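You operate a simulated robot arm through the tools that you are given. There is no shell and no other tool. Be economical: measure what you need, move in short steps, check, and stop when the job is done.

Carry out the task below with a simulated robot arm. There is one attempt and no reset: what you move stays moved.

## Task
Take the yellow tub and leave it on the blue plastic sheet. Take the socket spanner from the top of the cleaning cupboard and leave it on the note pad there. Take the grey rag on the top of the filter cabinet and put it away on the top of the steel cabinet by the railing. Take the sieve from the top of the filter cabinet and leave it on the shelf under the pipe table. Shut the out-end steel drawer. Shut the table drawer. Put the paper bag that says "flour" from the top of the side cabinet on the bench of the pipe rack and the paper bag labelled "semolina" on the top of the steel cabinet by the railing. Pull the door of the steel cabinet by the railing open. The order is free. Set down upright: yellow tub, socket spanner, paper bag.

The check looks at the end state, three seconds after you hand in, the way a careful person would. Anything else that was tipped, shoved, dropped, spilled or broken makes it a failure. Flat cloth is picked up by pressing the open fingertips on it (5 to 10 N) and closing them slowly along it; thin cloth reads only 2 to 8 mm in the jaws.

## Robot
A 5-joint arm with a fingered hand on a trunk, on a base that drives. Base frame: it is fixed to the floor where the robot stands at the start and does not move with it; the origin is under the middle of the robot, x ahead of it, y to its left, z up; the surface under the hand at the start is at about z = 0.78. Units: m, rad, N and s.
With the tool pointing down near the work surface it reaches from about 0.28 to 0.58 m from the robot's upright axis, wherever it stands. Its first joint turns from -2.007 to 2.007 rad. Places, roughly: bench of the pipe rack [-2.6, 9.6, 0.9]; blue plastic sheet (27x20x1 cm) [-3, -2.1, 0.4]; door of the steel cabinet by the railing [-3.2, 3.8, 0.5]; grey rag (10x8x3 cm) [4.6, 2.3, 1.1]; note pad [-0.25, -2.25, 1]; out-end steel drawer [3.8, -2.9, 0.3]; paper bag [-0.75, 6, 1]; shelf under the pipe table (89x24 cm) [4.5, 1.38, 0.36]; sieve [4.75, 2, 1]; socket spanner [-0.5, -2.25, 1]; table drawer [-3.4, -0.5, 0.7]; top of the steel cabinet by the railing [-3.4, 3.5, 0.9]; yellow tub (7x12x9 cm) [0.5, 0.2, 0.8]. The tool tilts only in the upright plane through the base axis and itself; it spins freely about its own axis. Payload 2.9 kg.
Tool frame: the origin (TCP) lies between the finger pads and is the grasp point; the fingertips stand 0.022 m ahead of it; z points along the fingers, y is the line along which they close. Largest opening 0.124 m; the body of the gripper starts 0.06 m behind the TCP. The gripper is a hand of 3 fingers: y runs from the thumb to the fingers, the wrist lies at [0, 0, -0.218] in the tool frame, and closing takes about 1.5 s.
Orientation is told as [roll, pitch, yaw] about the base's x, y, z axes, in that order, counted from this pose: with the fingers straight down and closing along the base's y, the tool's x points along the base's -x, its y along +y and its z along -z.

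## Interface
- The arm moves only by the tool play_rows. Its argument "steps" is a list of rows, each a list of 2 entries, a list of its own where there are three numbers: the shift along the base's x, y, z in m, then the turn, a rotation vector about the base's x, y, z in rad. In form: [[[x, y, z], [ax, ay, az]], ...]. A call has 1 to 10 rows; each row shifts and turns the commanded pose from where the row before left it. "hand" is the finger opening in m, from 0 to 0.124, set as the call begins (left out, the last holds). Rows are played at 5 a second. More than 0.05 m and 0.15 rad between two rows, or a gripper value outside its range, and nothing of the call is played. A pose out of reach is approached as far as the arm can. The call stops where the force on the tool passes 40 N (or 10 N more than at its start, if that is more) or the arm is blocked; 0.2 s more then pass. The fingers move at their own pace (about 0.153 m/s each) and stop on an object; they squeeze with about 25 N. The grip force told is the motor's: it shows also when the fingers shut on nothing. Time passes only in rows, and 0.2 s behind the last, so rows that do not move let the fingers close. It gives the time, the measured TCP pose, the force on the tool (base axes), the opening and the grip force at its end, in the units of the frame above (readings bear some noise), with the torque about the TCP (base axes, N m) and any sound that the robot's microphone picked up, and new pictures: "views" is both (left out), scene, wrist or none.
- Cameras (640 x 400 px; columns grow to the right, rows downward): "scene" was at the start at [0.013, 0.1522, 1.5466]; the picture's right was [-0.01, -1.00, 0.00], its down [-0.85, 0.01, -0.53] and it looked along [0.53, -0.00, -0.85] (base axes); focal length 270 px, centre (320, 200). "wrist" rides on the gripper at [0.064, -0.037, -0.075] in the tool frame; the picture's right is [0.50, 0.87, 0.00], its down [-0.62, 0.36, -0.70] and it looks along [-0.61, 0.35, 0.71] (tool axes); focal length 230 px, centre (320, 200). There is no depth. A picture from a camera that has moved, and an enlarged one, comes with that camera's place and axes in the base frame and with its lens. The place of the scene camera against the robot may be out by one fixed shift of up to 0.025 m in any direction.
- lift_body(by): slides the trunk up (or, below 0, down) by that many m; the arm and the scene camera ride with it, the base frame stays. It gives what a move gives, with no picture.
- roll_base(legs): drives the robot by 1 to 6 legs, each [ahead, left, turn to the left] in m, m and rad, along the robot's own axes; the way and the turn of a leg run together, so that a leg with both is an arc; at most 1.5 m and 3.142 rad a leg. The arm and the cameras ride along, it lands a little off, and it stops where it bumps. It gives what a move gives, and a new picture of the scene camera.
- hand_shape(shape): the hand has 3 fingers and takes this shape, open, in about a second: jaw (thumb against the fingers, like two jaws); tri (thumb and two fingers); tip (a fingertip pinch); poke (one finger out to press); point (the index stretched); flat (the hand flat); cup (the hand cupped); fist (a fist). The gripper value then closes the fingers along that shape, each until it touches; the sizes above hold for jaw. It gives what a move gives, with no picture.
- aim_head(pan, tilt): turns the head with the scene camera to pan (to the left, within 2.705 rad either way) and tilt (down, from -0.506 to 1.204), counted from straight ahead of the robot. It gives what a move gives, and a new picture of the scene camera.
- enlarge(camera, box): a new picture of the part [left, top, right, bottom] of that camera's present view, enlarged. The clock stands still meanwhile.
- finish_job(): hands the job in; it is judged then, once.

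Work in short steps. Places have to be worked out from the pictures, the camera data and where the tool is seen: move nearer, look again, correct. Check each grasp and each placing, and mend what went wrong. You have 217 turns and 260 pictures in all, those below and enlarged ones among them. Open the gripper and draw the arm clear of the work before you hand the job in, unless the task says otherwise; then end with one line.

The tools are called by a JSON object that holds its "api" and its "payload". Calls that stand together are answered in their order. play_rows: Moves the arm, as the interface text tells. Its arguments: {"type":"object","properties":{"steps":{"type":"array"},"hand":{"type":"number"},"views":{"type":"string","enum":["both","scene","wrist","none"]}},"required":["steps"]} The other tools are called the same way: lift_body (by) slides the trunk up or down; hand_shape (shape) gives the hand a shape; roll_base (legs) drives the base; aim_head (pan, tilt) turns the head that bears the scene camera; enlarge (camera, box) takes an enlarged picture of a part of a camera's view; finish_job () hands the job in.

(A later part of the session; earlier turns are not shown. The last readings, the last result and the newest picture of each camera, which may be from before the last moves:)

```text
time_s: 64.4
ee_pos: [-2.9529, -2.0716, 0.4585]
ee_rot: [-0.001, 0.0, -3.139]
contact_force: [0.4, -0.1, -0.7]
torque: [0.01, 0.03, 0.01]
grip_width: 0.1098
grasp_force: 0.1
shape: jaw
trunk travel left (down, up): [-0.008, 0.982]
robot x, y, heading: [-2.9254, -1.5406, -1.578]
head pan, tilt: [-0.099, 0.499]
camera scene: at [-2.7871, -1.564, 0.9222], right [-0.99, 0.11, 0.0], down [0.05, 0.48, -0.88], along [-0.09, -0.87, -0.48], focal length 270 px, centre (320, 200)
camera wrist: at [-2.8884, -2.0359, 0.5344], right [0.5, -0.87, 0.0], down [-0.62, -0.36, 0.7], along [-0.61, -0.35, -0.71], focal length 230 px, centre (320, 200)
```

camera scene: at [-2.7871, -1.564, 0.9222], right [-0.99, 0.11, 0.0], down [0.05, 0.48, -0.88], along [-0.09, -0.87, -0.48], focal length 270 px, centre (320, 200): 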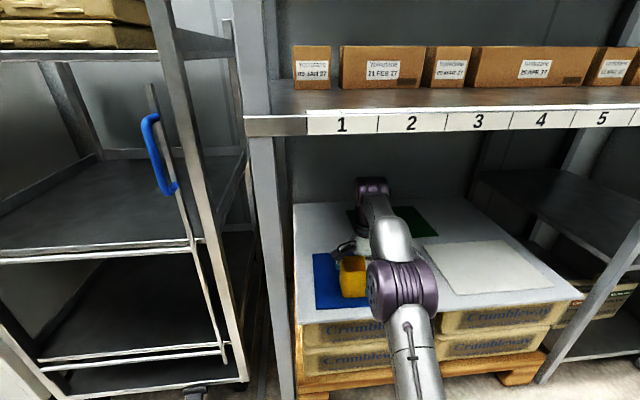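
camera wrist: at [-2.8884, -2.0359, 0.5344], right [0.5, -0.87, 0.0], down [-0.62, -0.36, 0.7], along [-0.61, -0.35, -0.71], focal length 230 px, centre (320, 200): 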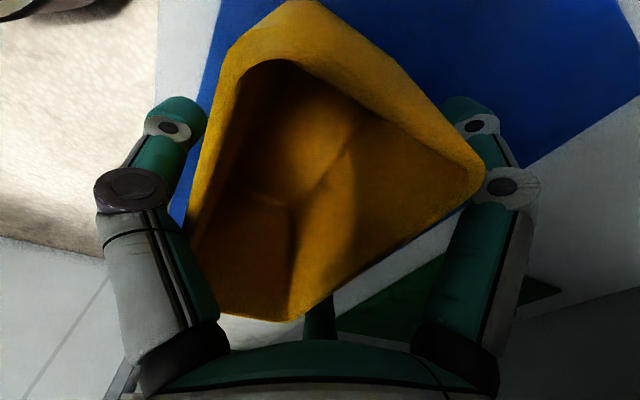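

Released and upright. The wrist's top sits ~0.235 above the TCP and the shelf's underside at ~0.81, so I can raise 6.5 cm and then draw back.

{"api": "play_rows", "payload": {"steps": [[[0, 0, 0.015], [0, 0, 0]], [[0, 0, 0.02], [0, 0, 0]], [[0, 0, 0.02], [0, 0, 0]], [[0, 0, 0.012], [0, 0, 0]], [[0, 0, 0], [0, 0, 0]]], "hand": 0.118}}

```text
time_s: 65.6
ee_pos: [-2.9507, -2.0511, 0.5152]
ee_rot: [0.0, -0.001, -3.141]
contact_force: [-0.3, -0.7, -1.2]
torque: [-0.01, 0.0, 0.0]
grip_width: 0.1178
grasp_force: 0.1
shape: jaw
out of reach, approached as far as the arm can: row 2, 3, 4
trunk travel left (down, up): [-0.008, 0.982]
robot x, y, heading: [-2.9257, -1.5391, -1.577]
head pan, tilt: [-0.099, 0.499]
camera scene: at [-2.7871, -1.564, 0.9222], right [-0.99, 0.11, 0.0], down [0.05, 0.48, -0.88], along [-0.09, -0.87, -0.48], focal length 270 px, centre (320, 200)
camera wrist: at [-2.8867, -2.0152, 0.5909], right [0.5, -0.87, 0.0], down [-0.62, -0.36, 0.7], along [-0.61, -0.35, -0.71], focal length 230 px, centre (320, 200)
```

scene: 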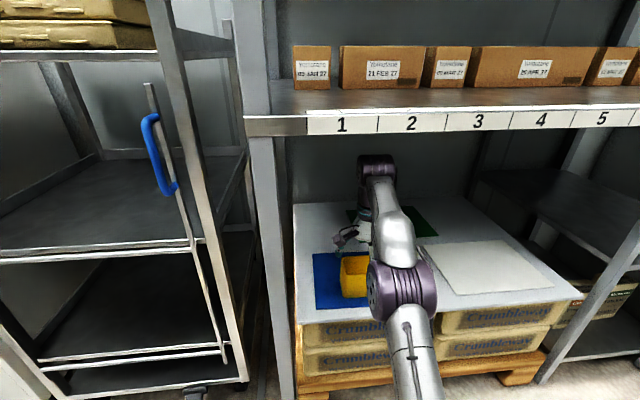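
wrist: 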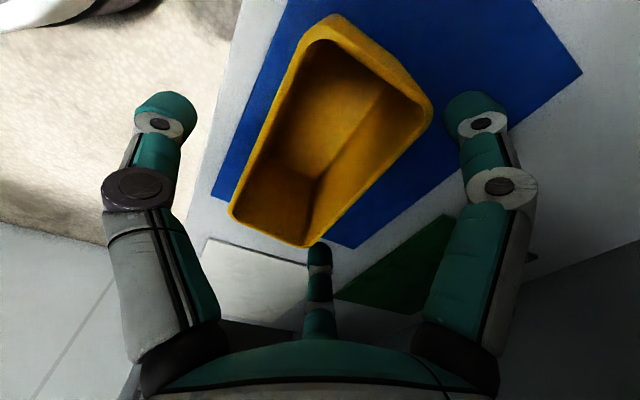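

Tips are about at rim height; I lift the trunk 0.03 (wrist top still ~3 cm under the shelf) and check before retracting.

{"api": "lift_body", "payload": {"by": 0.03}}

{"api": "play_rows", "payload": {"steps": [[[0, 0.03, 0], [0, 0, 0]], [[0, 0.04, 0], [0, 0, 0]], [[0, 0.04, 0], [0, 0, 0]], [[0, 0.05, 0], [0, 0, 0]], [[0, 0.05, 0], [0, 0, 0]]]}}

```text
time_s: 66.3
ee_pos: [-2.951, -2.0519, 0.545]
ee_rot: [-0.001, -0.002, -3.139]
contact_force: [0.0, -0.8, -0.1]
torque: [-0.01, -0.02, 0.0]
grip_width: 0.1177
grasp_force: 0.2
shape: jaw
trunk travel left (down, up): [-0.038, 0.952]
robot x, y, heading: [-2.9303, -1.5425, -1.577]
head pan, tilt: [-0.099, 0.499]
```

```text
time_s: 67.5
ee_pos: [-2.9509, -1.8406, 0.5425]
ee_rot: [0.0, 0.001, -3.141]
contact_force: [0.1, -0.6, -0.3]
torque: [0.04, 0.0, -0.02]
grip_width: 0.1179
grasp_force: 0.1
shape: jaw
trunk travel left (down, up): [-0.038, 0.952]
robot x, y, heading: [-2.9299, -1.5376, -1.578]
head pan, tilt: [-0.099, 0.499]
camera scene: at [-2.7871, -1.5641, 0.9522], right [-0.99, 0.11, 0.0], down [0.05, 0.48, -0.88], along [-0.09, -0.87, -0.48], focal length 270 px, centre (320, 200)
camera wrist: at [-2.8865, -1.8049, 0.6186], right [0.5, -0.87, 0.0], down [-0.62, -0.36, 0.7], along [-0.61, -0.35, -0.71], focal length 230 px, centre (320, 200)
```

scene: 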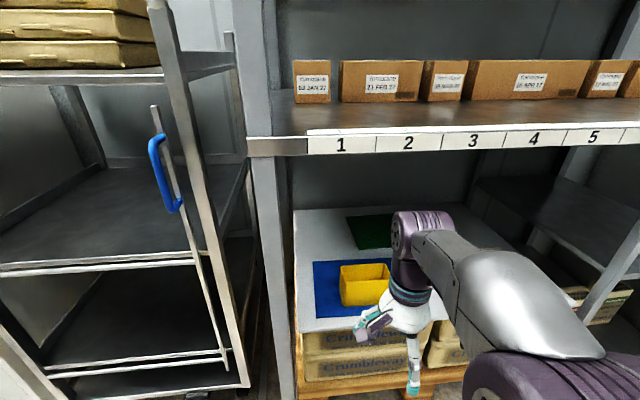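
wrist: 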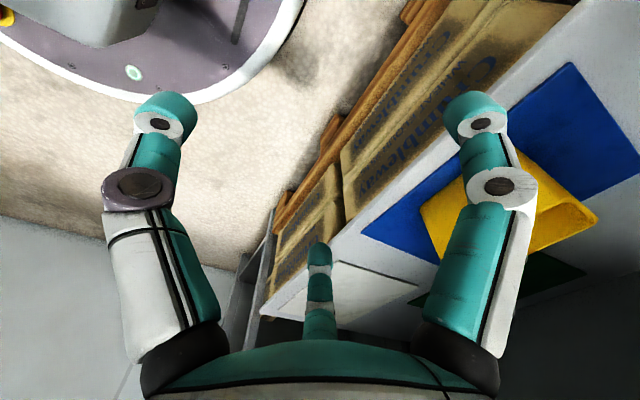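

The tub stands well on the sheet. Next, the table drawer: I back out, turn to face −x and raise the view.

{"api": "roll_base", "payload": {"legs": [[-0.3, 0, 0], [-0.64, 0.43, 0], [0, 0, -1.565]]}}

{"api": "lift_body", "payload": {"by": 0.3}}

{"api": "aim_head", "payload": {"pan": 0, "tilt": 0.5}}

```text
time_s: 77.1
ee_pos: [-2.7974, -0.5922, 0.5422]
ee_rot: [0.0, 0.0, 1.621]
contact_force: [-0.6, 0.2, 0.5]
torque: [-0.01, -0.01, 0.0]
grip_width: 0.1178
grasp_force: 0.0
shape: jaw
trunk travel left (down, up): [-0.038, 0.952]
robot x, y, heading: [-2.4969, -0.5976, -3.101]
head pan, tilt: [-0.099, 0.499]
camera scene: at [-2.516, -0.7298, 0.9522], right [0.06, 1.0, 0.0], down [0.48, -0.03, -0.88], along [-0.88, 0.05, -0.48], focal length 270 px, centre (320, 200)
```

scene: 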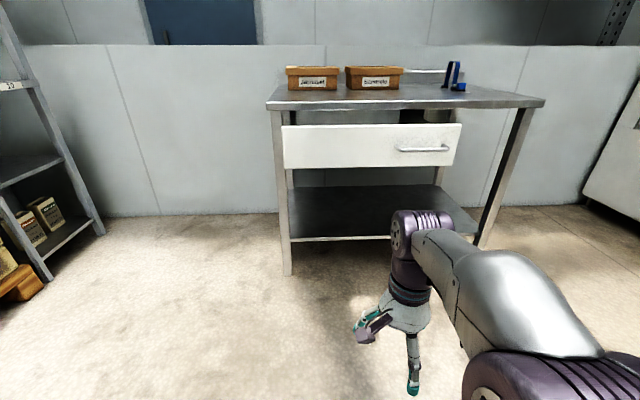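

```text
time_s: 80.1
ee_pos: [-2.7975, -0.5924, 0.8429]
ee_rot: [0.0, -0.002, 1.622]
contact_force: [-0.7, -0.9, -0.3]
torque: [0.0, -0.01, -0.01]
grip_width: 0.1181
grasp_force: 0.1
shape: jaw
trunk travel left (down, up): [-0.338, 0.652]
robot x, y, heading: [-2.4959, -0.5978, -3.093]
head pan, tilt: [-0.099, 0.499]
```

```text
time_s: 80.8
ee_pos: [-2.7974, -0.5928, 0.8428]
ee_rot: [0.0, -0.001, 1.622]
contact_force: [-1.0, -0.3, 0.0]
torque: [-0.04, 0.0, 0.03]
grip_width: 0.1176
grasp_force: 0.1
shape: jaw
trunk travel left (down, up): [-0.338, 0.652]
robot x, y, heading: [-2.4956, -0.6012, -3.1]
head pan, tilt: [0.0, 0.499]
camera scene: at [-2.5161, -0.7389, 1.2522], right [-0.04, 1.0, 0.0], down [0.48, 0.02, -0.88], along [-0.88, -0.04, -0.48], focal length 270 px, centre (320, 200)
```

scene: 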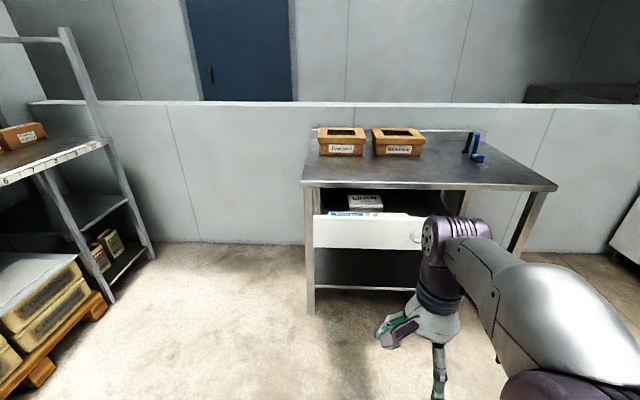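

The drawer front is at x≈−3.26 (y −0.79..−0.29, z 0.66–0.78), table front at about −3.49. I close the hand and tilt it to point forward, to push the face near y −0.55, clear of the handle.

{"api": "play_rows", "payload": {"steps": [[[-0.02, 0.005, -0.01], [0, 0.14, 0]], [[-0.02, 0.005, -0.01], [0, 0.14, 0]], [[-0.02, 0.005, -0.01], [0, 0.14, 0]], [[-0.02, 0.005, -0.01], [0, 0.14, 0]], [[-0.02, 0.005, -0.01], [0, 0.14, 0]], [[-0.02, 0.005, -0.01], [0, 0.14, 0]], [[-0.02, 0.005, -0.015], [0, 0.14, 0]], [[-0.02, 0.005, -0.015], [0, 0.14, 0]], [[-0.02, 0.0, -0.015], [0, 0.14, 0]], [[-0.02, 0, -0.015], [0, 0.14, 0]]], "hand": 0}}

```text
time_s: 83.0
ee_pos: [-3.0061, -0.6014, 0.7233]
ee_rot: [1.399, -0.05, 1.576]
contact_force: [-0.3, 1.0, 0.0]
torque: [-0.03, 0.0, 0.01]
grip_width: 0.0
grasp_force: 24.8
shape: jaw
out of reach, approached as far as the arm can: row 2, 3, 4, 5, 6, 7, 8
trunk travel left (down, up): [-0.338, 0.652]
robot x, y, heading: [-2.4982, -0.5999, -3.099]
head pan, tilt: [0.0, 0.499]
camera scene: at [-2.5165, -0.7389, 1.2523], right [-0.04, 1.0, 0.0], down [0.48, 0.02, -0.88], along [-0.88, -0.04, -0.48], focal length 270 px, centre (320, 200)
camera wrist: at [-2.925, -0.6653, 0.6972], right [-0.15, -0.54, 0.83], down [0.63, 0.6, 0.5], along [-0.77, 0.59, 0.25], focal length 230 px, centre (320, 200)
```

scene: 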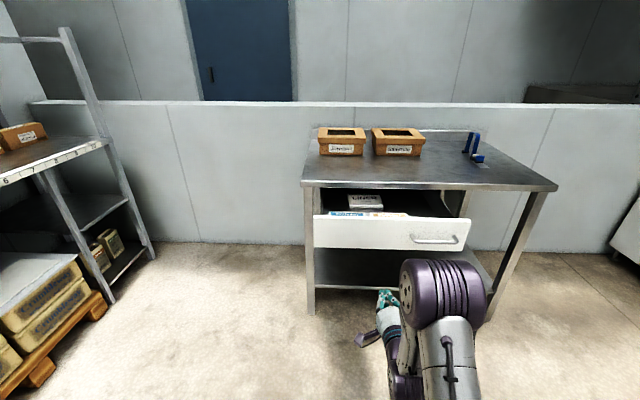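
wrist: 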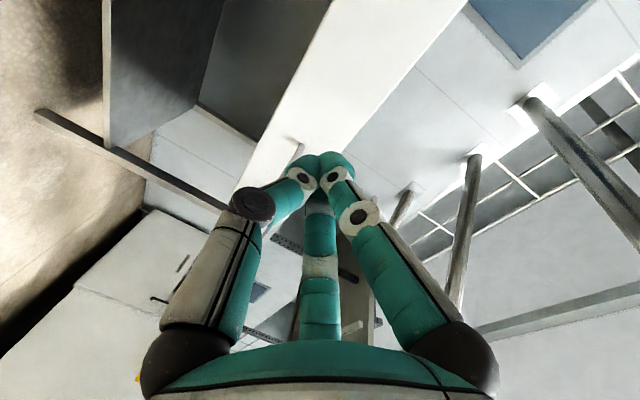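

The hand now points straight at the drawer face. I drive ahead slowly to push it, first 0.3 m.

{"api": "roll_base", "payload": {"legs": [[0.15, -0.05, -0.04], [0.17, 0, 0]]}}

```text
time_s: 85.5
ee_pos: [-3.3253, -0.5362, 0.7243]
ee_rot: [1.399, -0.051, 1.54]
contact_force: [-0.4, 1.1, 0.0]
torque: [-0.03, 0.02, 0.0]
grip_width: 0.0003
grasp_force: 25.3
shape: jaw
trunk travel left (down, up): [-0.338, 0.652]
robot x, y, heading: [-2.8209, -0.5554, -3.14]
head pan, tilt: [0.0, 0.499]
camera scene: at [-2.8427, -0.6919, 1.2522], right [-0.01, 1.0, 0.0], down [0.48, 0.0, -0.88], along [-0.88, -0.01, -0.48], focal length 270 px, centre (320, 200)
```

scene: 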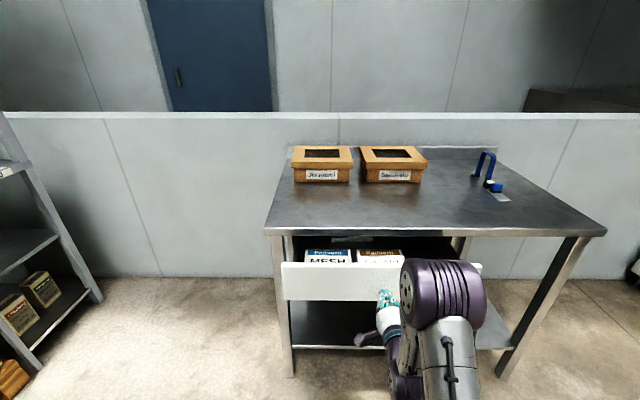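

The tip reads at the face plane, maybe already pushing. I continue ahead 0.1.

{"api": "roll_base", "payload": {"legs": [[0.1, 0, 0]]}}

```text
time_s: 86.6
ee_pos: [-3.4271, -0.5376, 0.7244]
ee_rot: [1.4, -0.051, 1.54]
contact_force: [-1.2, 0.0, 0.2]
torque: [-0.02, -0.01, 0.04]
grip_width: 0.0001
grasp_force: 25.3
shape: jaw
trunk travel left (down, up): [-0.338, 0.652]
robot x, y, heading: [-2.917, -0.5585, -3.135]
head pan, tilt: [0.0, 0.499]
camera scene: at [-2.9436, -0.6925, 1.2522], right [-0.01, 1.0, 0.0], down [0.48, 0.0, -0.88], along [-0.88, -0.01, -0.48], focal length 270 px, centre (320, 200)
```

scene: 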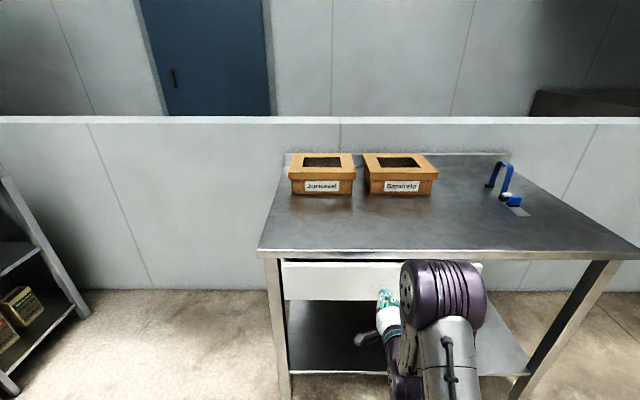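

The drawer is sliding in; a bit is left. I push on until it stops.

{"api": "roll_base", "payload": {"legs": [[0.08, 0, 0]]}}

{"api": "enlarge", "payload": {"camera": "scene", "box": [240, 220, 560, 400]}}

```text
time_s: 87.6
ee_pos: [-3.4723, -0.5378, 0.7221]
ee_rot: [1.386, -0.051, 1.54]
contact_force: [17.6, 0.0, 4.5]
torque: [0.0, 0.19, 0.0]
grip_width: 0.0
grasp_force: 25.5
shape: jaw
trunk travel left (down, up): [-0.338, 0.652]
robot x, y, heading: [-2.9624, -0.5534, -3.134]
head pan, tilt: [0.0, 0.499]
stopped in leg 1: the force on the tool passed its limit at 139 N (the readings are from after the stop); the commanded pose is now the measured one
camera scene: at [-2.9917, -0.6928, 1.2523], right [-0.01, 1.0, 0.0], down [0.48, 0.0, -0.88], along [-0.88, -0.01, -0.48], focal length 270 px, centre (320, 200)
```

scene: 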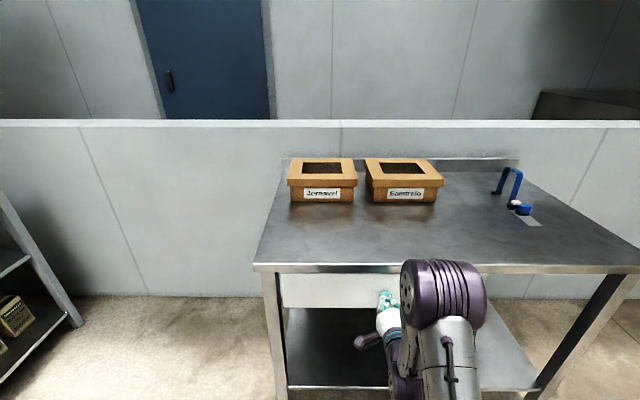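

```text
2.00 times, centred on (400, 310) of scene
camera zoom: at [-2.9917, -0.6928, 1.2523], right [-0.01, 1.0, 0.0], down [0.48, 0.0, -0.88], along [-0.88, -0.01, -0.48], focal length 540 px, centre (160, -20)
```

zoom: 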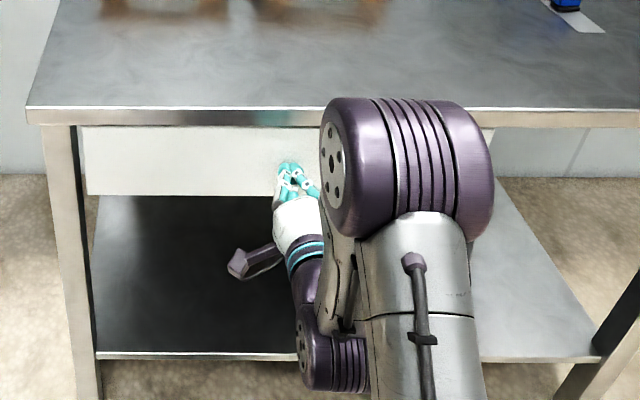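

Drawer shut. I back off and bring the hand back to pointing down, opened.

{"api": "roll_base", "payload": {"legs": [[-0.55, 0, 0]]}}

{"api": "play_rows", "payload": {"steps": [[[0.02, 0, 0.02], [0, -0.14, 0]], [[0.02, 0, 0.02], [0, -0.14, 0]], [[0.02, 0, 0.02], [0, -0.14, 0]], [[0.02, 0, 0.02], [0, -0.14, 0]], [[0.02, 0, 0.02], [0, -0.14, 0]], [[0.02, 0, 0.02], [0, -0.14, 0]], [[0.02, 0, 0.01], [0, -0.14, 0]], [[0.02, 0.0, 0.01], [0, -0.14, 0]], [[0, 0.0, 0], [0, -0.14, 0]], [[0, 0, 0], [0, -0.12, 0]]], "hand": 0.1, "views": "none"}}

```text
time_s: 90.8
ee_pos: [-2.9195, -0.5341, 0.7214]
ee_rot: [1.385, -0.05, 1.542]
contact_force: [-0.8, -0.7, 0.1]
torque: [-0.01, 0.02, 0.0]
grip_width: 0.0002
grasp_force: 24.4
shape: jaw
trunk travel left (down, up): [-0.338, 0.652]
robot x, y, heading: [-2.4141, -0.5541, -3.131]
head pan, tilt: [0.0, 0.499]
camera scene: at [-2.4392, -0.6887, 1.2522], right [-0.01, 1.0, 0.0], down [0.48, 0.0, -0.88], along [-0.88, -0.01, -0.48], focal length 270 px, centre (320, 200)
```

scene: 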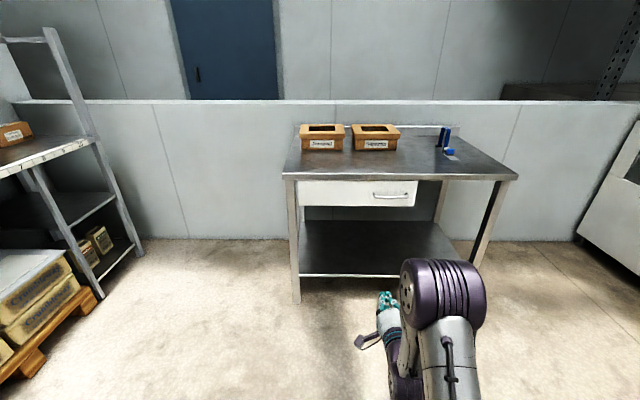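

```text
time_s: 93.0
ee_pos: [-2.7615, -0.5196, 0.8622]
ee_rot: [0.006, -0.003, 1.615]
contact_force: [0.6, 0.0, 0.1]
torque: [-0.03, 0.0, 0.01]
grip_width: 0.1
grasp_force: 0.2
shape: jaw
out of reach, approached as far as the arm can: row 1, 7, 8, 9
trunk travel left (down, up): [-0.338, 0.652]
robot x, y, heading: [-2.4158, -0.5514, -3.131]
head pan, tilt: [0.0, 0.499]
```

The drawer is flush. Now to the cleaning cupboard: turn to face −y, slide +x, and approach partway.

{"api": "roll_base", "payload": {"legs": [[0, 0, 1.56], [0, 1.0, 0], [0, 1.0, 0], [0.5, 0, 0]]}}

{"api": "lift_body", "payload": {"by": 0.35}}

{"api": "aim_head", "payload": {"pan": 0, "tilt": 0.6}}

```text
time_s: 109.4
ee_pos: [-0.4118, -1.3506, 0.8605]
ee_rot: [0.008, -0.002, -3.083]
contact_force: [0.3, 0.1, -0.5]
torque: [0.0, 0.01, 0.0]
grip_width: 0.1003
grasp_force: 0.0
shape: jaw
trunk travel left (down, up): [-0.338, 0.652]
robot x, y, heading: [-0.3844, -1.0039, -1.548]
head pan, tilt: [0.0, 0.499]
camera scene: at [-0.2357, -1.0227, 1.2522], right [-1.0, -0.02, 0.0], down [-0.01, 0.48, -0.88], along [0.02, -0.88, -0.48], focal length 270 px, centre (320, 200)
```

scene: 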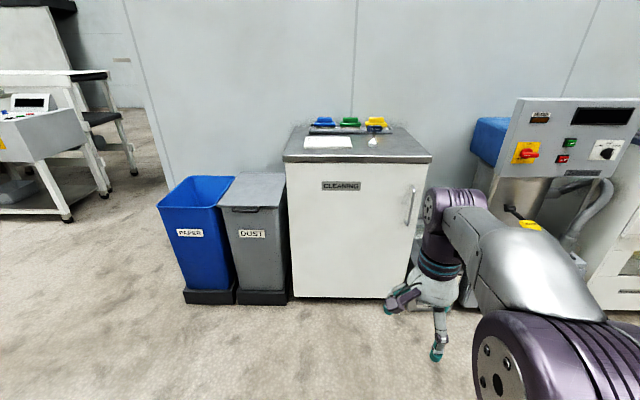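

```text
time_s: 112.8
ee_pos: [-0.4127, -1.3498, 1.211]
ee_rot: [0.009, -0.001, -3.084]
contact_force: [-0.1, -0.2, -0.2]
torque: [0.0, 0.02, -0.04]
grip_width: 0.1
grasp_force: 0.1
shape: jaw
trunk travel left (down, up): [-0.688, 0.302]
robot x, y, heading: [-0.3858, -1.0034, -1.55]
head pan, tilt: [0.0, 0.499]
```

```text
time_s: 113.5
ee_pos: [-0.413, -1.3499, 1.2118]
ee_rot: [0.009, -0.002, -3.084]
contact_force: [0.2, 1.1, -0.3]
torque: [0.0, 0.02, -0.01]
grip_width: 0.0999
grasp_force: 0.0
shape: jaw
trunk travel left (down, up): [-0.688, 0.302]
robot x, y, heading: [-0.3856, -1.0023, -1.551]
head pan, tilt: [0.0, 0.6]
camera scene: at [-0.2357, -1.0198, 1.5932], right [-1.0, -0.02, 0.0], down [-0.01, 0.56, -0.83], along [0.02, -0.83, -0.56], focal length 270 px, centre (320, 200)
```

scene: 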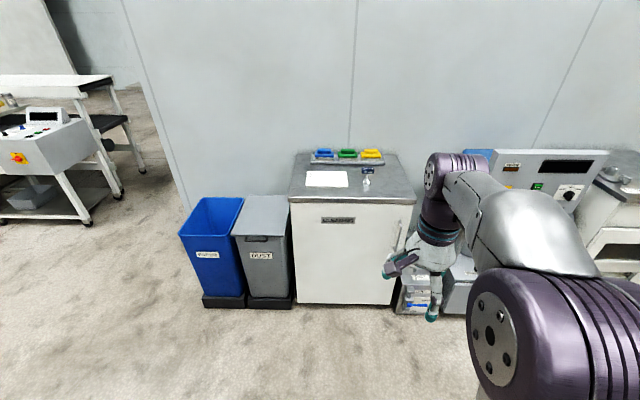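

I zoom in on the cupboard top.

{"api": "enlarge", "payload": {"camera": "scene", "box": [280, 135, 430, 235]}}

```text
4.00 times, centred on (355, 185) of scene
camera zoom: at [-0.2357, -1.0198, 1.5932], right [-1.0, -0.02, 0.0], down [-0.01, 0.56, -0.83], along [0.02, -0.83, -0.56], focal length 1081 px, centre (180, 260)
```

zoom: 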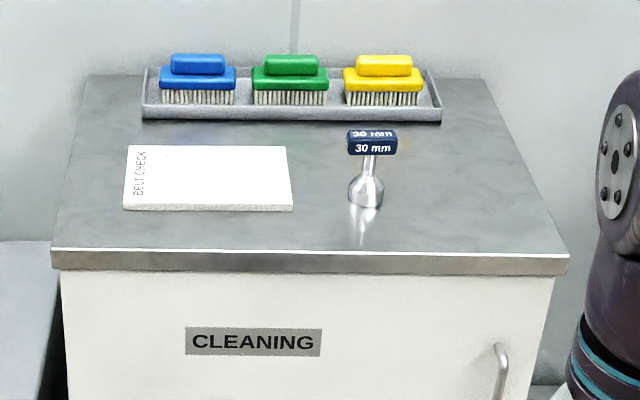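

The spanner stands upright at about (−0.45, −2.25), its T-bar along x at z≈0.945, cupboard top ~0.86. I drive ahead to reach it, hand staying high.

{"api": "roll_base", "payload": {"legs": [[0.4, -0.03, -0.02], [0.28, 0, 0]]}}

{"api": "aim_head", "payload": {"pan": 0, "tilt": 0.9}}

```text
time_s: 117.5
ee_pos: [-0.4476, -2.0325, 1.2107]
ee_rot: [0.008, 0.0, -3.105]
contact_force: [-0.3, 0.2, 0.0]
torque: [-0.03, 0.04, 0.02]
grip_width: 0.1002
grasp_force: 0.1
shape: jaw
trunk travel left (down, up): [-0.688, 0.302]
robot x, y, heading: [-0.4144, -1.6883, -1.572]
head pan, tilt: [0.0, 0.6]
camera scene: at [-0.2632, -1.7058, 1.5931], right [-1.0, 0.0, 0.0], down [0.0, 0.57, -0.82], along [0.0, -0.82, -0.57], focal length 270 px, centre (320, 200)
```

scene: 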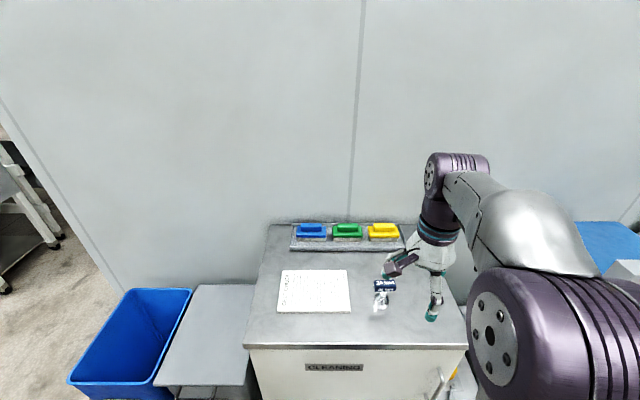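

```text
time_s: 118.3
ee_pos: [-0.4483, -2.0308, 1.2115]
ee_rot: [0.009, -0.001, -3.105]
contact_force: [-0.5, -0.4, 0.5]
torque: [-0.02, 0.0, 0.01]
grip_width: 0.1001
grasp_force: 0.1
shape: jaw
trunk travel left (down, up): [-0.688, 0.302]
robot x, y, heading: [-0.4118, -1.6845, -1.567]
head pan, tilt: [0.0, 0.901]
camera scene: at [-0.2632, -1.692, 1.5684], right [-1.0, 0.0, 0.0], down [0.0, 0.78, -0.62], along [0.0, -0.62, -0.78], focal length 270 px, centre (320, 200)
```

scene: 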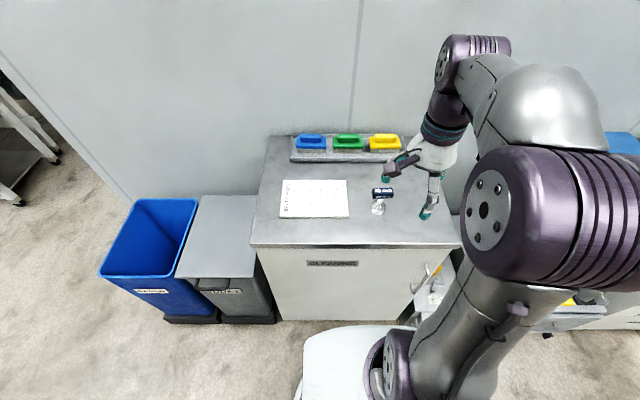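

Spanner at about (−0.458, −2.215). I move the hand above it at z≈1.12 and look with the wrist camera.

{"api": "play_rows", "payload": {"steps": [[[-0.003, -0.045, -0.02], [0, 0, 0]], [[-0.003, -0.045, -0.02], [0, 0, 0]], [[-0.003, -0.045, -0.02], [0, 0, -0.036]], [[0, -0.045, -0.02], [0, 0, 0]], [[0, 0, 0], [0, 0, 0]]], "hand": 0.1}}

```text
time_s: 119.5
ee_pos: [-0.4536, -2.2108, 1.1321]
ee_rot: [0.008, -0.001, -3.142]
contact_force: [-0.4, -0.1, 0.0]
torque: [0.0, -0.01, 0.02]
grip_width: 0.1
grasp_force: 0.1
shape: jaw
trunk travel left (down, up): [-0.688, 0.302]
robot x, y, heading: [-0.4141, -1.6834, -1.574]
head pan, tilt: [0.0, 0.901]
camera scene: at [-0.2631, -1.6902, 1.5684], right [-1.0, 0.0, 0.0], down [0.0, 0.78, -0.62], along [0.0, -0.62, -0.78], focal length 270 px, centre (320, 200)
camera wrist: at [-0.3902, -2.1737, 1.2075], right [0.5, -0.87, 0.01], down [-0.62, -0.35, 0.71], along [-0.61, -0.36, -0.71], focal length 230 px, centre (320, 200)
```

scene: 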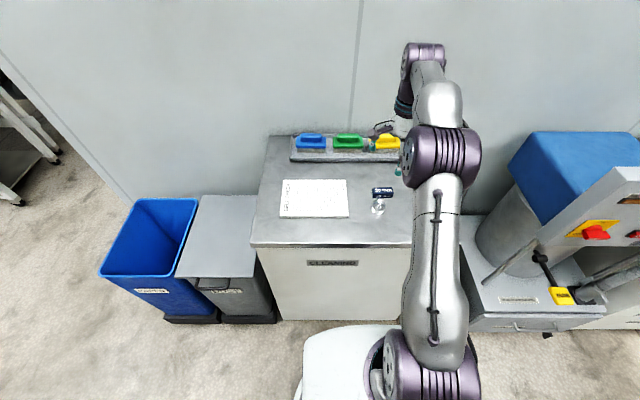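
wrist: 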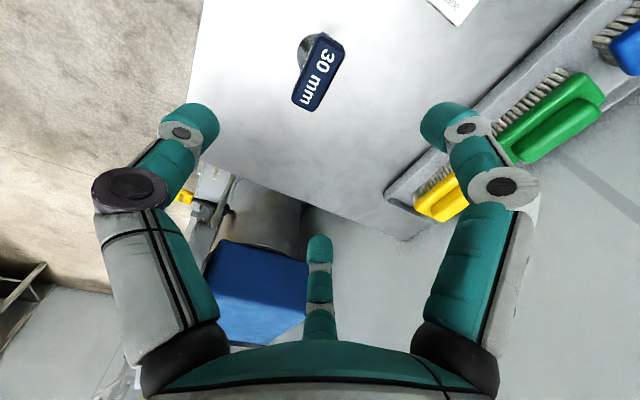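

The bar (≈6.7 cm, along x) is right below the TCP at (−0.453, −2.212). I try the "tip" shape to see whether it gives a better pinch.

{"api": "hand_shape", "payload": {"shape": "tip"}}

{"api": "play_rows", "payload": {"steps": [[[0, 0, 0], [0, 0, 0]]], "hand": 0.08, "views": "wrist"}}

{"api": "play_rows", "payload": {"steps": [[[0, 0, 0], [0, 0, 0]], [[0, 0, 0], [0, 0, 0]]], "hand": 0.03, "views": "wrist"}}

```text
time_s: 120.5
ee_pos: [-0.4547, -2.2114, 1.1319]
ee_rot: [0.01, 0.0, -3.14]
contact_force: [-0.6, 1.1, -0.2]
torque: [0.0, 0.01, 0.01]
grip_width: 0.1239
grasp_force: 0.0
shape: tip
trunk travel left (down, up): [-0.688, 0.302]
robot x, y, heading: [-0.4136, -1.6859, -1.565]
head pan, tilt: [0.0, 0.901]
```

```text
time_s: 120.8
ee_pos: [-0.4535, -2.2122, 1.1315]
ee_rot: [0.009, 0.0, -3.141]
contact_force: [0.5, 0.0, 0.9]
torque: [0.01, -0.03, 0.01]
grip_width: 0.0801
grasp_force: 0.0
shape: tip
trunk travel left (down, up): [-0.688, 0.302]
robot x, y, heading: [-0.4099, -1.6826, -1.571]
head pan, tilt: [0.0, 0.901]
camera wrist: at [-0.3903, -2.1752, 1.2071], right [0.5, -0.87, 0.01], down [-0.62, -0.35, 0.71], along [-0.61, -0.36, -0.71], focal length 230 px, centre (320, 200)
```

wrist: 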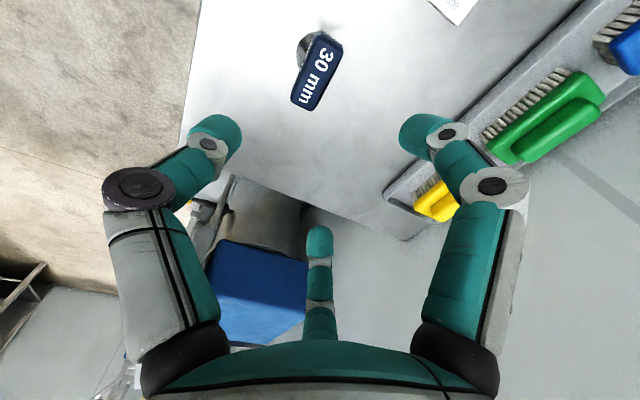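

```text
time_s: 121.5
ee_pos: [-0.4541, -2.2114, 1.1318]
ee_rot: [0.009, 0.0, -3.141]
contact_force: [0.1, -0.6, -0.3]
torque: [0.03, 0.01, 0.02]
grip_width: 0.0303
grasp_force: 0.1
shape: tip
trunk travel left (down, up): [-0.688, 0.302]
robot x, y, heading: [-0.4123, -1.6821, -1.568]
head pan, tilt: [0.0, 0.901]
camera wrist: at [-0.3904, -2.1751, 1.2071], right [0.5, -0.87, 0.01], down [-0.62, -0.35, 0.71], along [-0.61, -0.36, -0.71], focal length 230 px, centre (320, 200)
```

wrist: 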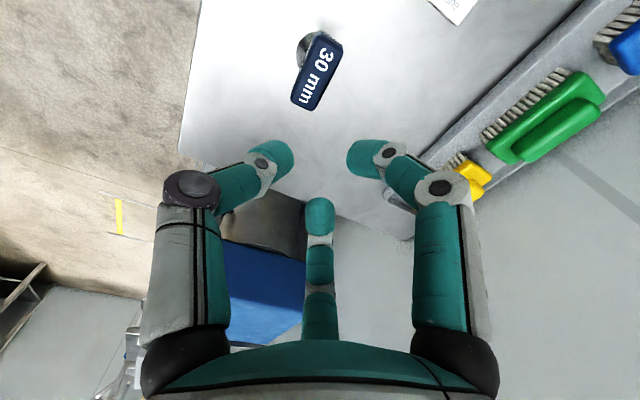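

"Tip" closes the same way, so I return to jaw. With the TCP 8 mm toward the fingers' side all three should touch together; I descend to z≈1.03 with opening 0.085 and look.

{"api": "hand_shape", "payload": {"shape": "jaw"}}

{"api": "play_rows", "payload": {"steps": [[[0, -0.008, -0.03], [0, 0, 0]], [[0, 0, -0.04], [0, 0, 0]], [[0, 0, -0.03], [0, 0, 0]], [[0, 0, 0], [0, 0, 0]]], "hand": 0.085, "views": "wrist"}}

```text
time_s: 122.3
ee_pos: [-0.4545, -2.2107, 1.1327]
ee_rot: [0.009, 0.001, -3.143]
contact_force: [0.7, -0.2, -0.3]
torque: [0.02, 0.02, -0.03]
grip_width: 0.1241
grasp_force: 0.0
shape: jaw
trunk travel left (down, up): [-0.688, 0.302]
robot x, y, heading: [-0.4129, -1.6868, -1.57]
head pan, tilt: [0.0, 0.901]
```

```text
time_s: 123.3
ee_pos: [-0.4566, -2.2212, 1.0318]
ee_rot: [0.008, -0.001, -3.142]
contact_force: [0.3, 0.4, -0.4]
torque: [-0.01, 0.0, 0.01]
grip_width: 0.0855
grasp_force: 0.0
shape: jaw
trunk travel left (down, up): [-0.688, 0.302]
robot x, y, heading: [-0.4134, -1.6842, -1.568]
head pan, tilt: [0.0, 0.901]
camera wrist: at [-0.3924, -2.1832, 1.1068], right [0.5, -0.87, 0.01], down [-0.62, -0.35, 0.71], along [-0.61, -0.36, -0.71], focal length 230 px, centre (320, 200)
```

wrist: 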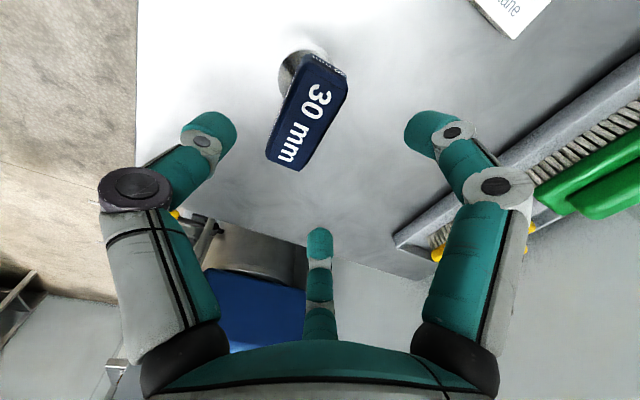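

I triangulate more precisely with a zoom on the bar.

{"api": "enlarge", "payload": {"camera": "wrist", "box": [230, 20, 390, 180]}}

```text
2.50 times, centred on (310, 100) of wrist
camera zoom: at [-0.3924, -2.1832, 1.1068], right [0.5, -0.87, 0.01], down [-0.62, -0.35, 0.71], along [-0.61, -0.36, -0.71], focal length 575 px, centre (345, 450)
```

zoom: 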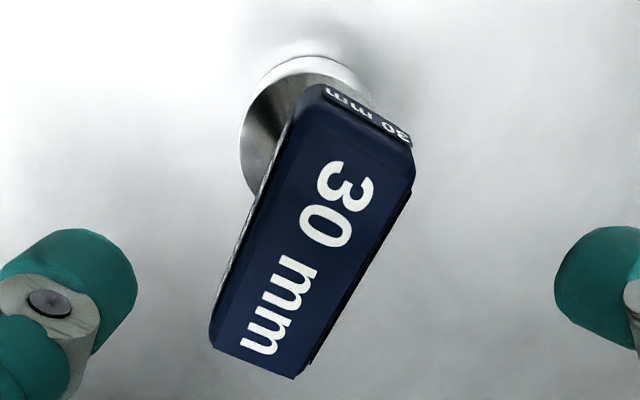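

Bar top is at z≈0.985, centred near (−0.448, −2.2055), 2.2 cm thick. I correct the position and descend to TCP z≈0.970.

{"api": "play_rows", "payload": {"steps": [[[0.0085, 0.0085, 0], [0, 0, 0]], [[0, 0, -0.02], [0, 0, 0]], [[0, 0, -0.02], [0, 0, 0]], [[0, 0, -0.02], [0, 0, 0]], [[0, 0, 0], [0, 0, 0]]], "views": "wrist"}}

```text
time_s: 124.5
ee_pos: [-0.4492, -2.2108, 0.9721]
ee_rot: [0.009, -0.002, -3.14]
contact_force: [0.5, -1.0, -0.9]
torque: [0.0, 0.0, -0.05]
grip_width: 0.0854
grasp_force: 0.0
shape: jaw
trunk travel left (down, up): [-0.688, 0.302]
robot x, y, heading: [-0.4123, -1.6858, -1.567]
head pan, tilt: [0.0, 0.901]
camera wrist: at [-0.3835, -2.1741, 1.0462], right [0.5, -0.87, 0.01], down [-0.62, -0.35, 0.71], along [-0.61, -0.36, -0.71], focal length 230 px, centre (320, 200)
```

wrist: 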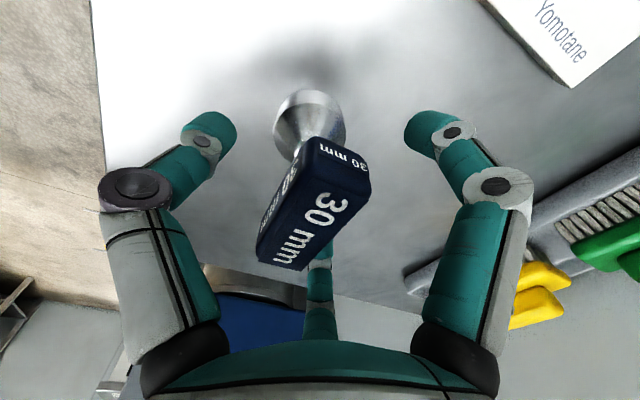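

Triangulation agrees (bar centre −0.445, −2.206, top 0.983). Small x correction, then I close.

{"api": "play_rows", "payload": {"steps": [[[0.004, -0.002, -0.003], [0, 0, 0]], [[0, 0, 0], [0, 0, 0]]], "views": "none"}}

{"api": "play_rows", "payload": {"steps": [[[0, 0, 0], [0, 0, 0]], [[0, 0, 0], [0, 0, 0]], [[0, 0, 0], [0, 0, 0]], [[0, 0, 0], [0, 0, 0]], [[0, 0, 0], [0, 0, 0]], [[0, 0, 0], [0, 0, 0]]], "hand": 0.0, "views": "both"}}

```text
time_s: 125.2
ee_pos: [-0.4444, -2.2134, 0.9679]
ee_rot: [0.01, -0.002, -3.14]
contact_force: [-0.3, 0.6, 0.0]
torque: [-0.01, -0.03, 0.0]
grip_width: 0.0854
grasp_force: 0.1
shape: jaw
trunk travel left (down, up): [-0.688, 0.302]
robot x, y, heading: [-0.4121, -1.6839, -1.569]
head pan, tilt: [0.0, 0.901]
```

```text
time_s: 126.5
ee_pos: [-0.4443, -2.2127, 0.9683]
ee_rot: [0.009, 0.001, -3.141]
contact_force: [-0.3, -0.6, -0.4]
torque: [-0.01, 0.0, -0.02]
grip_width: 0.012
grasp_force: 25.0
shape: jaw
trunk travel left (down, up): [-0.688, 0.302]
robot x, y, heading: [-0.4116, -1.6835, -1.567]
head pan, tilt: [0.0, 0.901]
camera scene: at [-0.2632, -1.6928, 1.5684], right [-1.0, 0.0, 0.0], down [0.0, 0.78, -0.62], along [0.0, -0.62, -0.78], focal length 270 px, centre (320, 200)
camera wrist: at [-0.3797, -2.1768, 1.0434], right [0.5, -0.87, 0.01], down [-0.62, -0.35, 0.7], along [-0.61, -0.36, -0.71], focal length 230 px, centre (320, 200)
```

scene: 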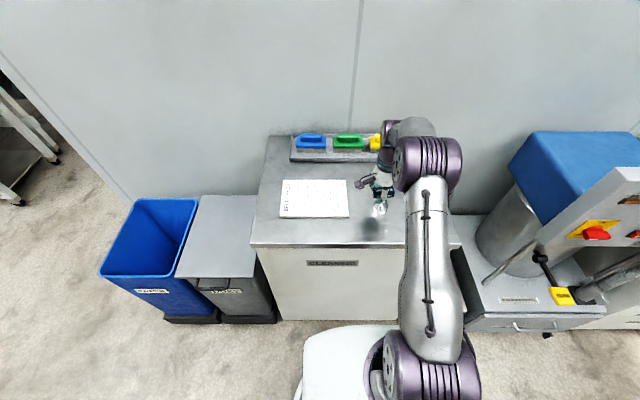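
wrist: 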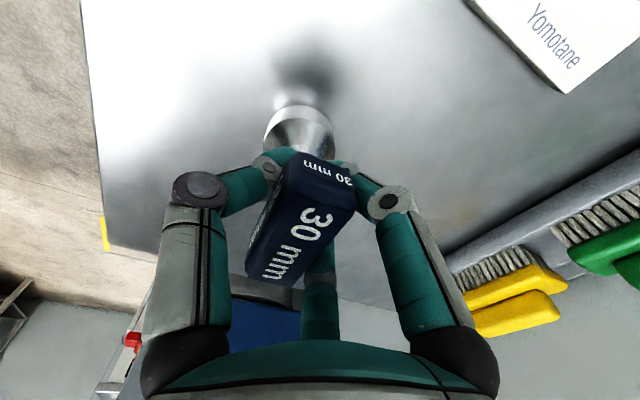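

The fingertips closed on the stem just below the bar (0.012, 25 N) – a good hold. I lift 4 cm and look.

{"api": "play_rows", "payload": {"steps": [[[0, 0, 0.01], [0, 0, 0]], [[0, 0, 0.01], [0, 0, 0]], [[0, 0, 0.02], [0, 0, 0]], [[0, 0, 0.02], [0, 0, 0]]], "views": "both"}}

```text
time_s: 127.5
ee_pos: [-0.4441, -2.2142, 1.0277]
ee_rot: [0.01, -0.001, -3.142]
contact_force: [-0.3, 0.4, -2.8]
torque: [0.03, -0.01, -0.01]
grip_width: 0.0121
grasp_force: 24.9
shape: jaw
trunk travel left (down, up): [-0.688, 0.302]
robot x, y, heading: [-0.4125, -1.6853, -1.568]
head pan, tilt: [0.0, 0.901]
camera scene: at [-0.2632, -1.6925, 1.5683], right [-1.0, 0.0, 0.0], down [0.0, 0.78, -0.62], along [0.0, -0.62, -0.78], focal length 270 px, centre (320, 200)
camera wrist: at [-0.3799, -2.1769, 1.1034], right [0.5, -0.87, 0.01], down [-0.62, -0.35, 0.7], along [-0.61, -0.36, -0.71], focal length 230 px, centre (320, 200)
```

scene: 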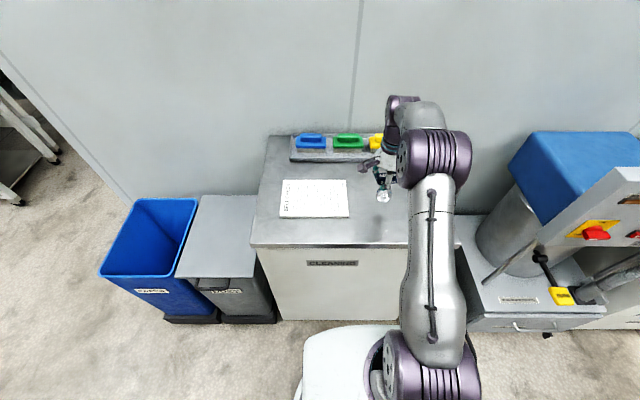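
wrist: 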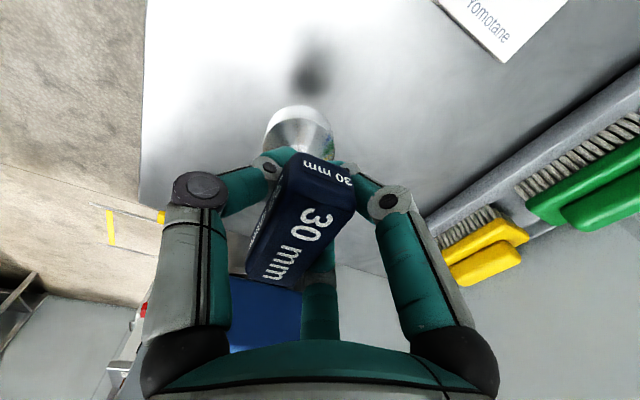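

Lifted cleanly. The pad's centre is about (−0.247, −2.243); I swing the spanner over it with the arm.

{"api": "play_rows", "payload": {"steps": [[[0.045, 0, 0.01], [0, 0, 0]], [[0.045, -0.005, 0], [0, 0, 0]], [[0.045, -0.005, 0], [0, 0, 0]], [[0.045, -0.005, 0], [0, 0, 0]], [[0.015, -0.003, 0], [0, 0, 0]], [[0, 0, 0], [0, 0, 0]]], "views": "both"}}

```text
time_s: 128.9
ee_pos: [-0.2474, -2.2324, 1.0378]
ee_rot: [0.008, 0.002, -3.141]
contact_force: [-0.8, -0.2, -2.7]
torque: [0.0, -0.02, -0.01]
grip_width: 0.012
grasp_force: 25.6
shape: jaw
trunk travel left (down, up): [-0.688, 0.302]
robot x, y, heading: [-0.4133, -1.6861, -1.572]
head pan, tilt: [0.0, 0.901]
camera scene: at [-0.263, -1.6925, 1.5683], right [-1.0, 0.0, 0.0], down [0.0, 0.78, -0.62], along [0.0, -0.62, -0.78], focal length 270 px, centre (320, 200)
camera wrist: at [-0.1834, -2.1953, 1.113], right [0.5, -0.87, 0.01], down [-0.62, -0.35, 0.7], along [-0.61, -0.36, -0.71], focal length 230 px, centre (320, 200)
```

scene: 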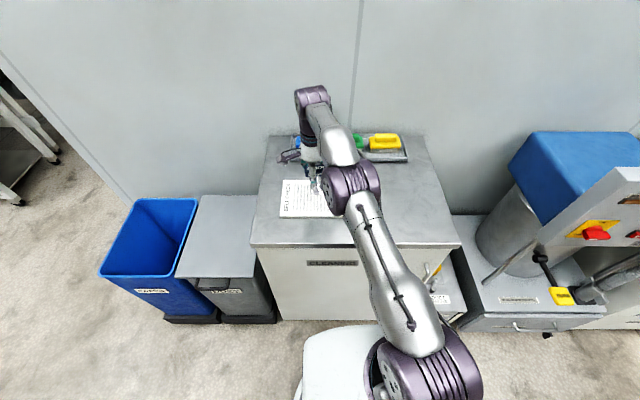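
wrist: 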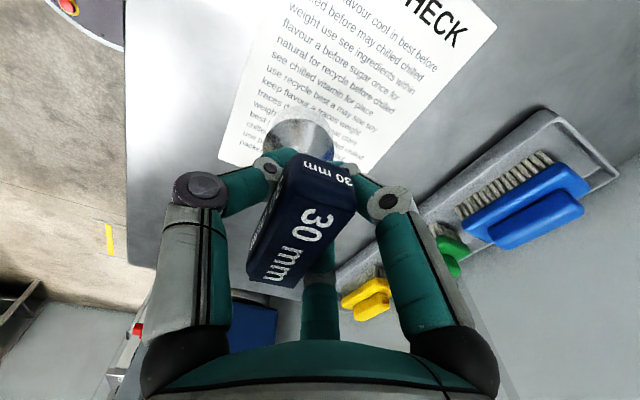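

The spanner is over the pad's middle. I lower in small steps until it touches.

{"api": "play_rows", "payload": {"steps": [[[0, -0.01, -0.02], [0, 0, 0]], [[0, 0, -0.02], [0, 0, 0]], [[0, 0, -0.012], [0, 0, 0]], [[0, 0, -0.004], [0, 0, 0]], [[0, 0, 0], [0, 0, 0]]], "views": "wrist"}}

```text
time_s: 130.2
ee_pos: [-0.2494, -2.2362, 0.9803]
ee_rot: [0.007, 0.003, -3.142]
contact_force: [-0.3, 0.1, -3.2]
torque: [-0.02, 0.0, 0.0]
grip_width: 0.0119
grasp_force: 24.8
shape: jaw
out of reach, approached as far as the arm can: row 1
trunk travel left (down, up): [-0.688, 0.302]
robot x, y, heading: [-0.4126, -1.6854, -1.568]
head pan, tilt: [0.0, 0.901]
camera wrist: at [-0.1862, -2.2005, 1.0561], right [0.5, -0.87, 0.01], down [-0.62, -0.35, 0.7], along [-0.61, -0.36, -0.71], focal length 230 px, centre (320, 200)
```

wrist: 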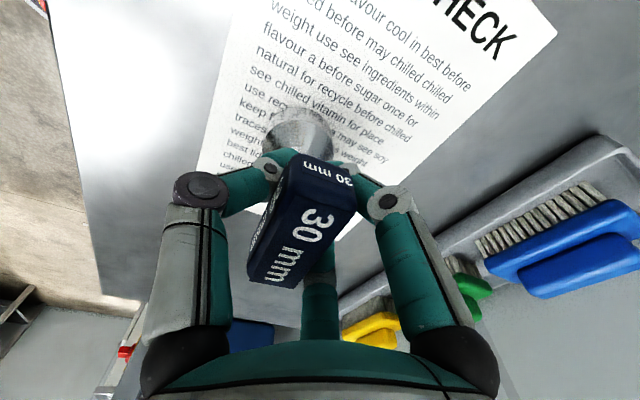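

No contact yet; I continue in 3 mm steps.

{"api": "play_rows", "payload": {"steps": [[[0, 0, -0.003], [0, 0, 0]], [[0, 0, -0.003], [0, 0, 0]], [[0, 0, -0.002], [0, 0, 0]], [[0, 0, 0], [0, 0, 0]]], "views": "none"}}

```text
time_s: 131.2
ee_pos: [-0.2498, -2.237, 0.9731]
ee_rot: [0.009, 0.002, -3.14]
contact_force: [1.4, -0.7, 10.9]
torque: [-0.08, -0.21, -0.01]
grip_width: 0.0114
grasp_force: 25.2
shape: jaw
trunk travel left (down, up): [-0.688, 0.302]
robot x, y, heading: [-0.4089, -1.6828, -1.57]
head pan, tilt: [0.0, 0.901]
```

Contact (~14 N). I open the hand and look before rising.

{"api": "play_rows", "payload": {"steps": [[[0, 0, 0.001], [0, 0, 0]], [[0, 0, 0], [0, 0, 0]], [[0, 0, 0], [0, 0, 0]], [[0, 0, 0], [0, 0, 0]]], "hand": 0.1, "views": "wrist"}}

```text
time_s: 132.2
ee_pos: [-0.2486, -2.2371, 0.9746]
ee_rot: [0.009, 0.001, -3.141]
contact_force: [-0.6, 1.1, -0.2]
torque: [-0.01, -0.01, -0.01]
grip_width: 0.0998
grasp_force: 0.2
shape: jaw
trunk travel left (down, up): [-0.688, 0.302]
robot x, y, heading: [-0.4084, -1.6844, -1.568]
head pan, tilt: [0.0, 0.901]
camera wrist: at [-0.1859, -2.2005, 1.0495], right [0.5, -0.87, 0.01], down [-0.62, -0.35, 0.7], along [-0.61, -0.36, -0.71], focal length 230 px, centre (320, 200)
```

wrist: 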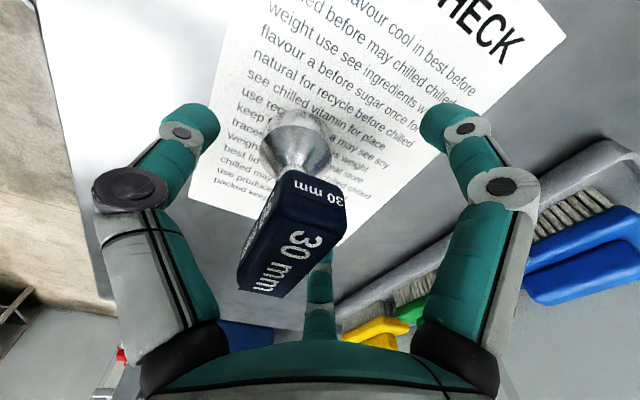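

It stands upright on the pad. I rise, draw back and look.

{"api": "play_rows", "payload": {"steps": [[[0, 0, 0.04], [0, 0, 0]], [[0, 0, 0.05], [0, 0, 0]], [[0, 0, 0.05], [0, 0, 0]], [[-0.04, 0.03, 0], [0, 0, 0]], [[-0.03, 0.04, 0], [0, 0, 0]], [[-0.03, 0.04, 0], [0, 0, 0]], [[-0.03, 0.04, 0], [0, 0, 0]]], "views": "scene"}}

{"api": "enlarge", "payload": {"camera": "scene", "box": [240, 110, 480, 260]}}

```text
time_s: 133.8
ee_pos: [-0.3884, -2.0623, 1.0976]
ee_rot: [0.015, 0.002, -3.141]
contact_force: [-0.2, 0.4, 0.2]
torque: [-0.01, -0.01, 0.0]
grip_width: 0.0996
grasp_force: 0.0
shape: jaw
out of reach, approached as far as the arm can: row 2, 3
trunk travel left (down, up): [-0.688, 0.302]
robot x, y, heading: [-0.4113, -1.6856, -1.567]
head pan, tilt: [0.0, 0.901]
camera scene: at [-0.2641, -1.6903, 1.5685], right [-1.0, 0.0, 0.0], down [0.0, 0.78, -0.62], along [0.0, -0.62, -0.78], focal length 270 px, centre (320, 200)
```

scene: 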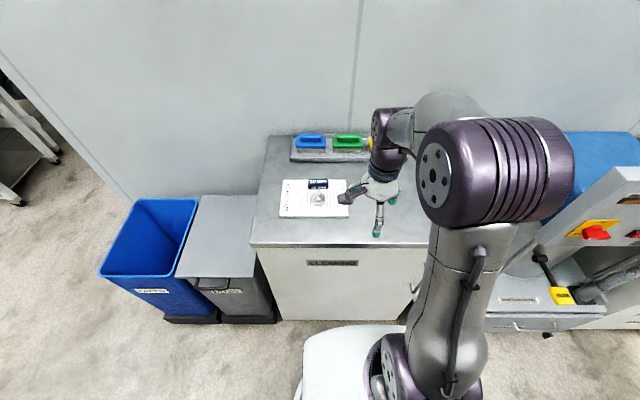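

```text
2.67 times, centred on (360, 185) of scene
camera zoom: at [-0.2641, -1.6903, 1.5685], right [-1.0, 0.0, 0.0], down [0.0, 0.78, -0.62], along [0.0, -0.62, -0.78], focal length 721 px, centre (213, 240)
```

zoom: 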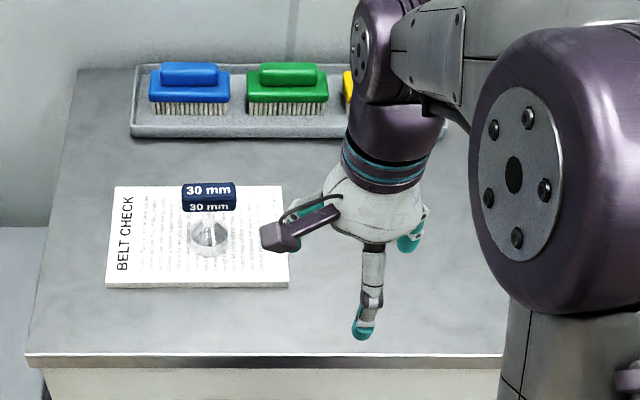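

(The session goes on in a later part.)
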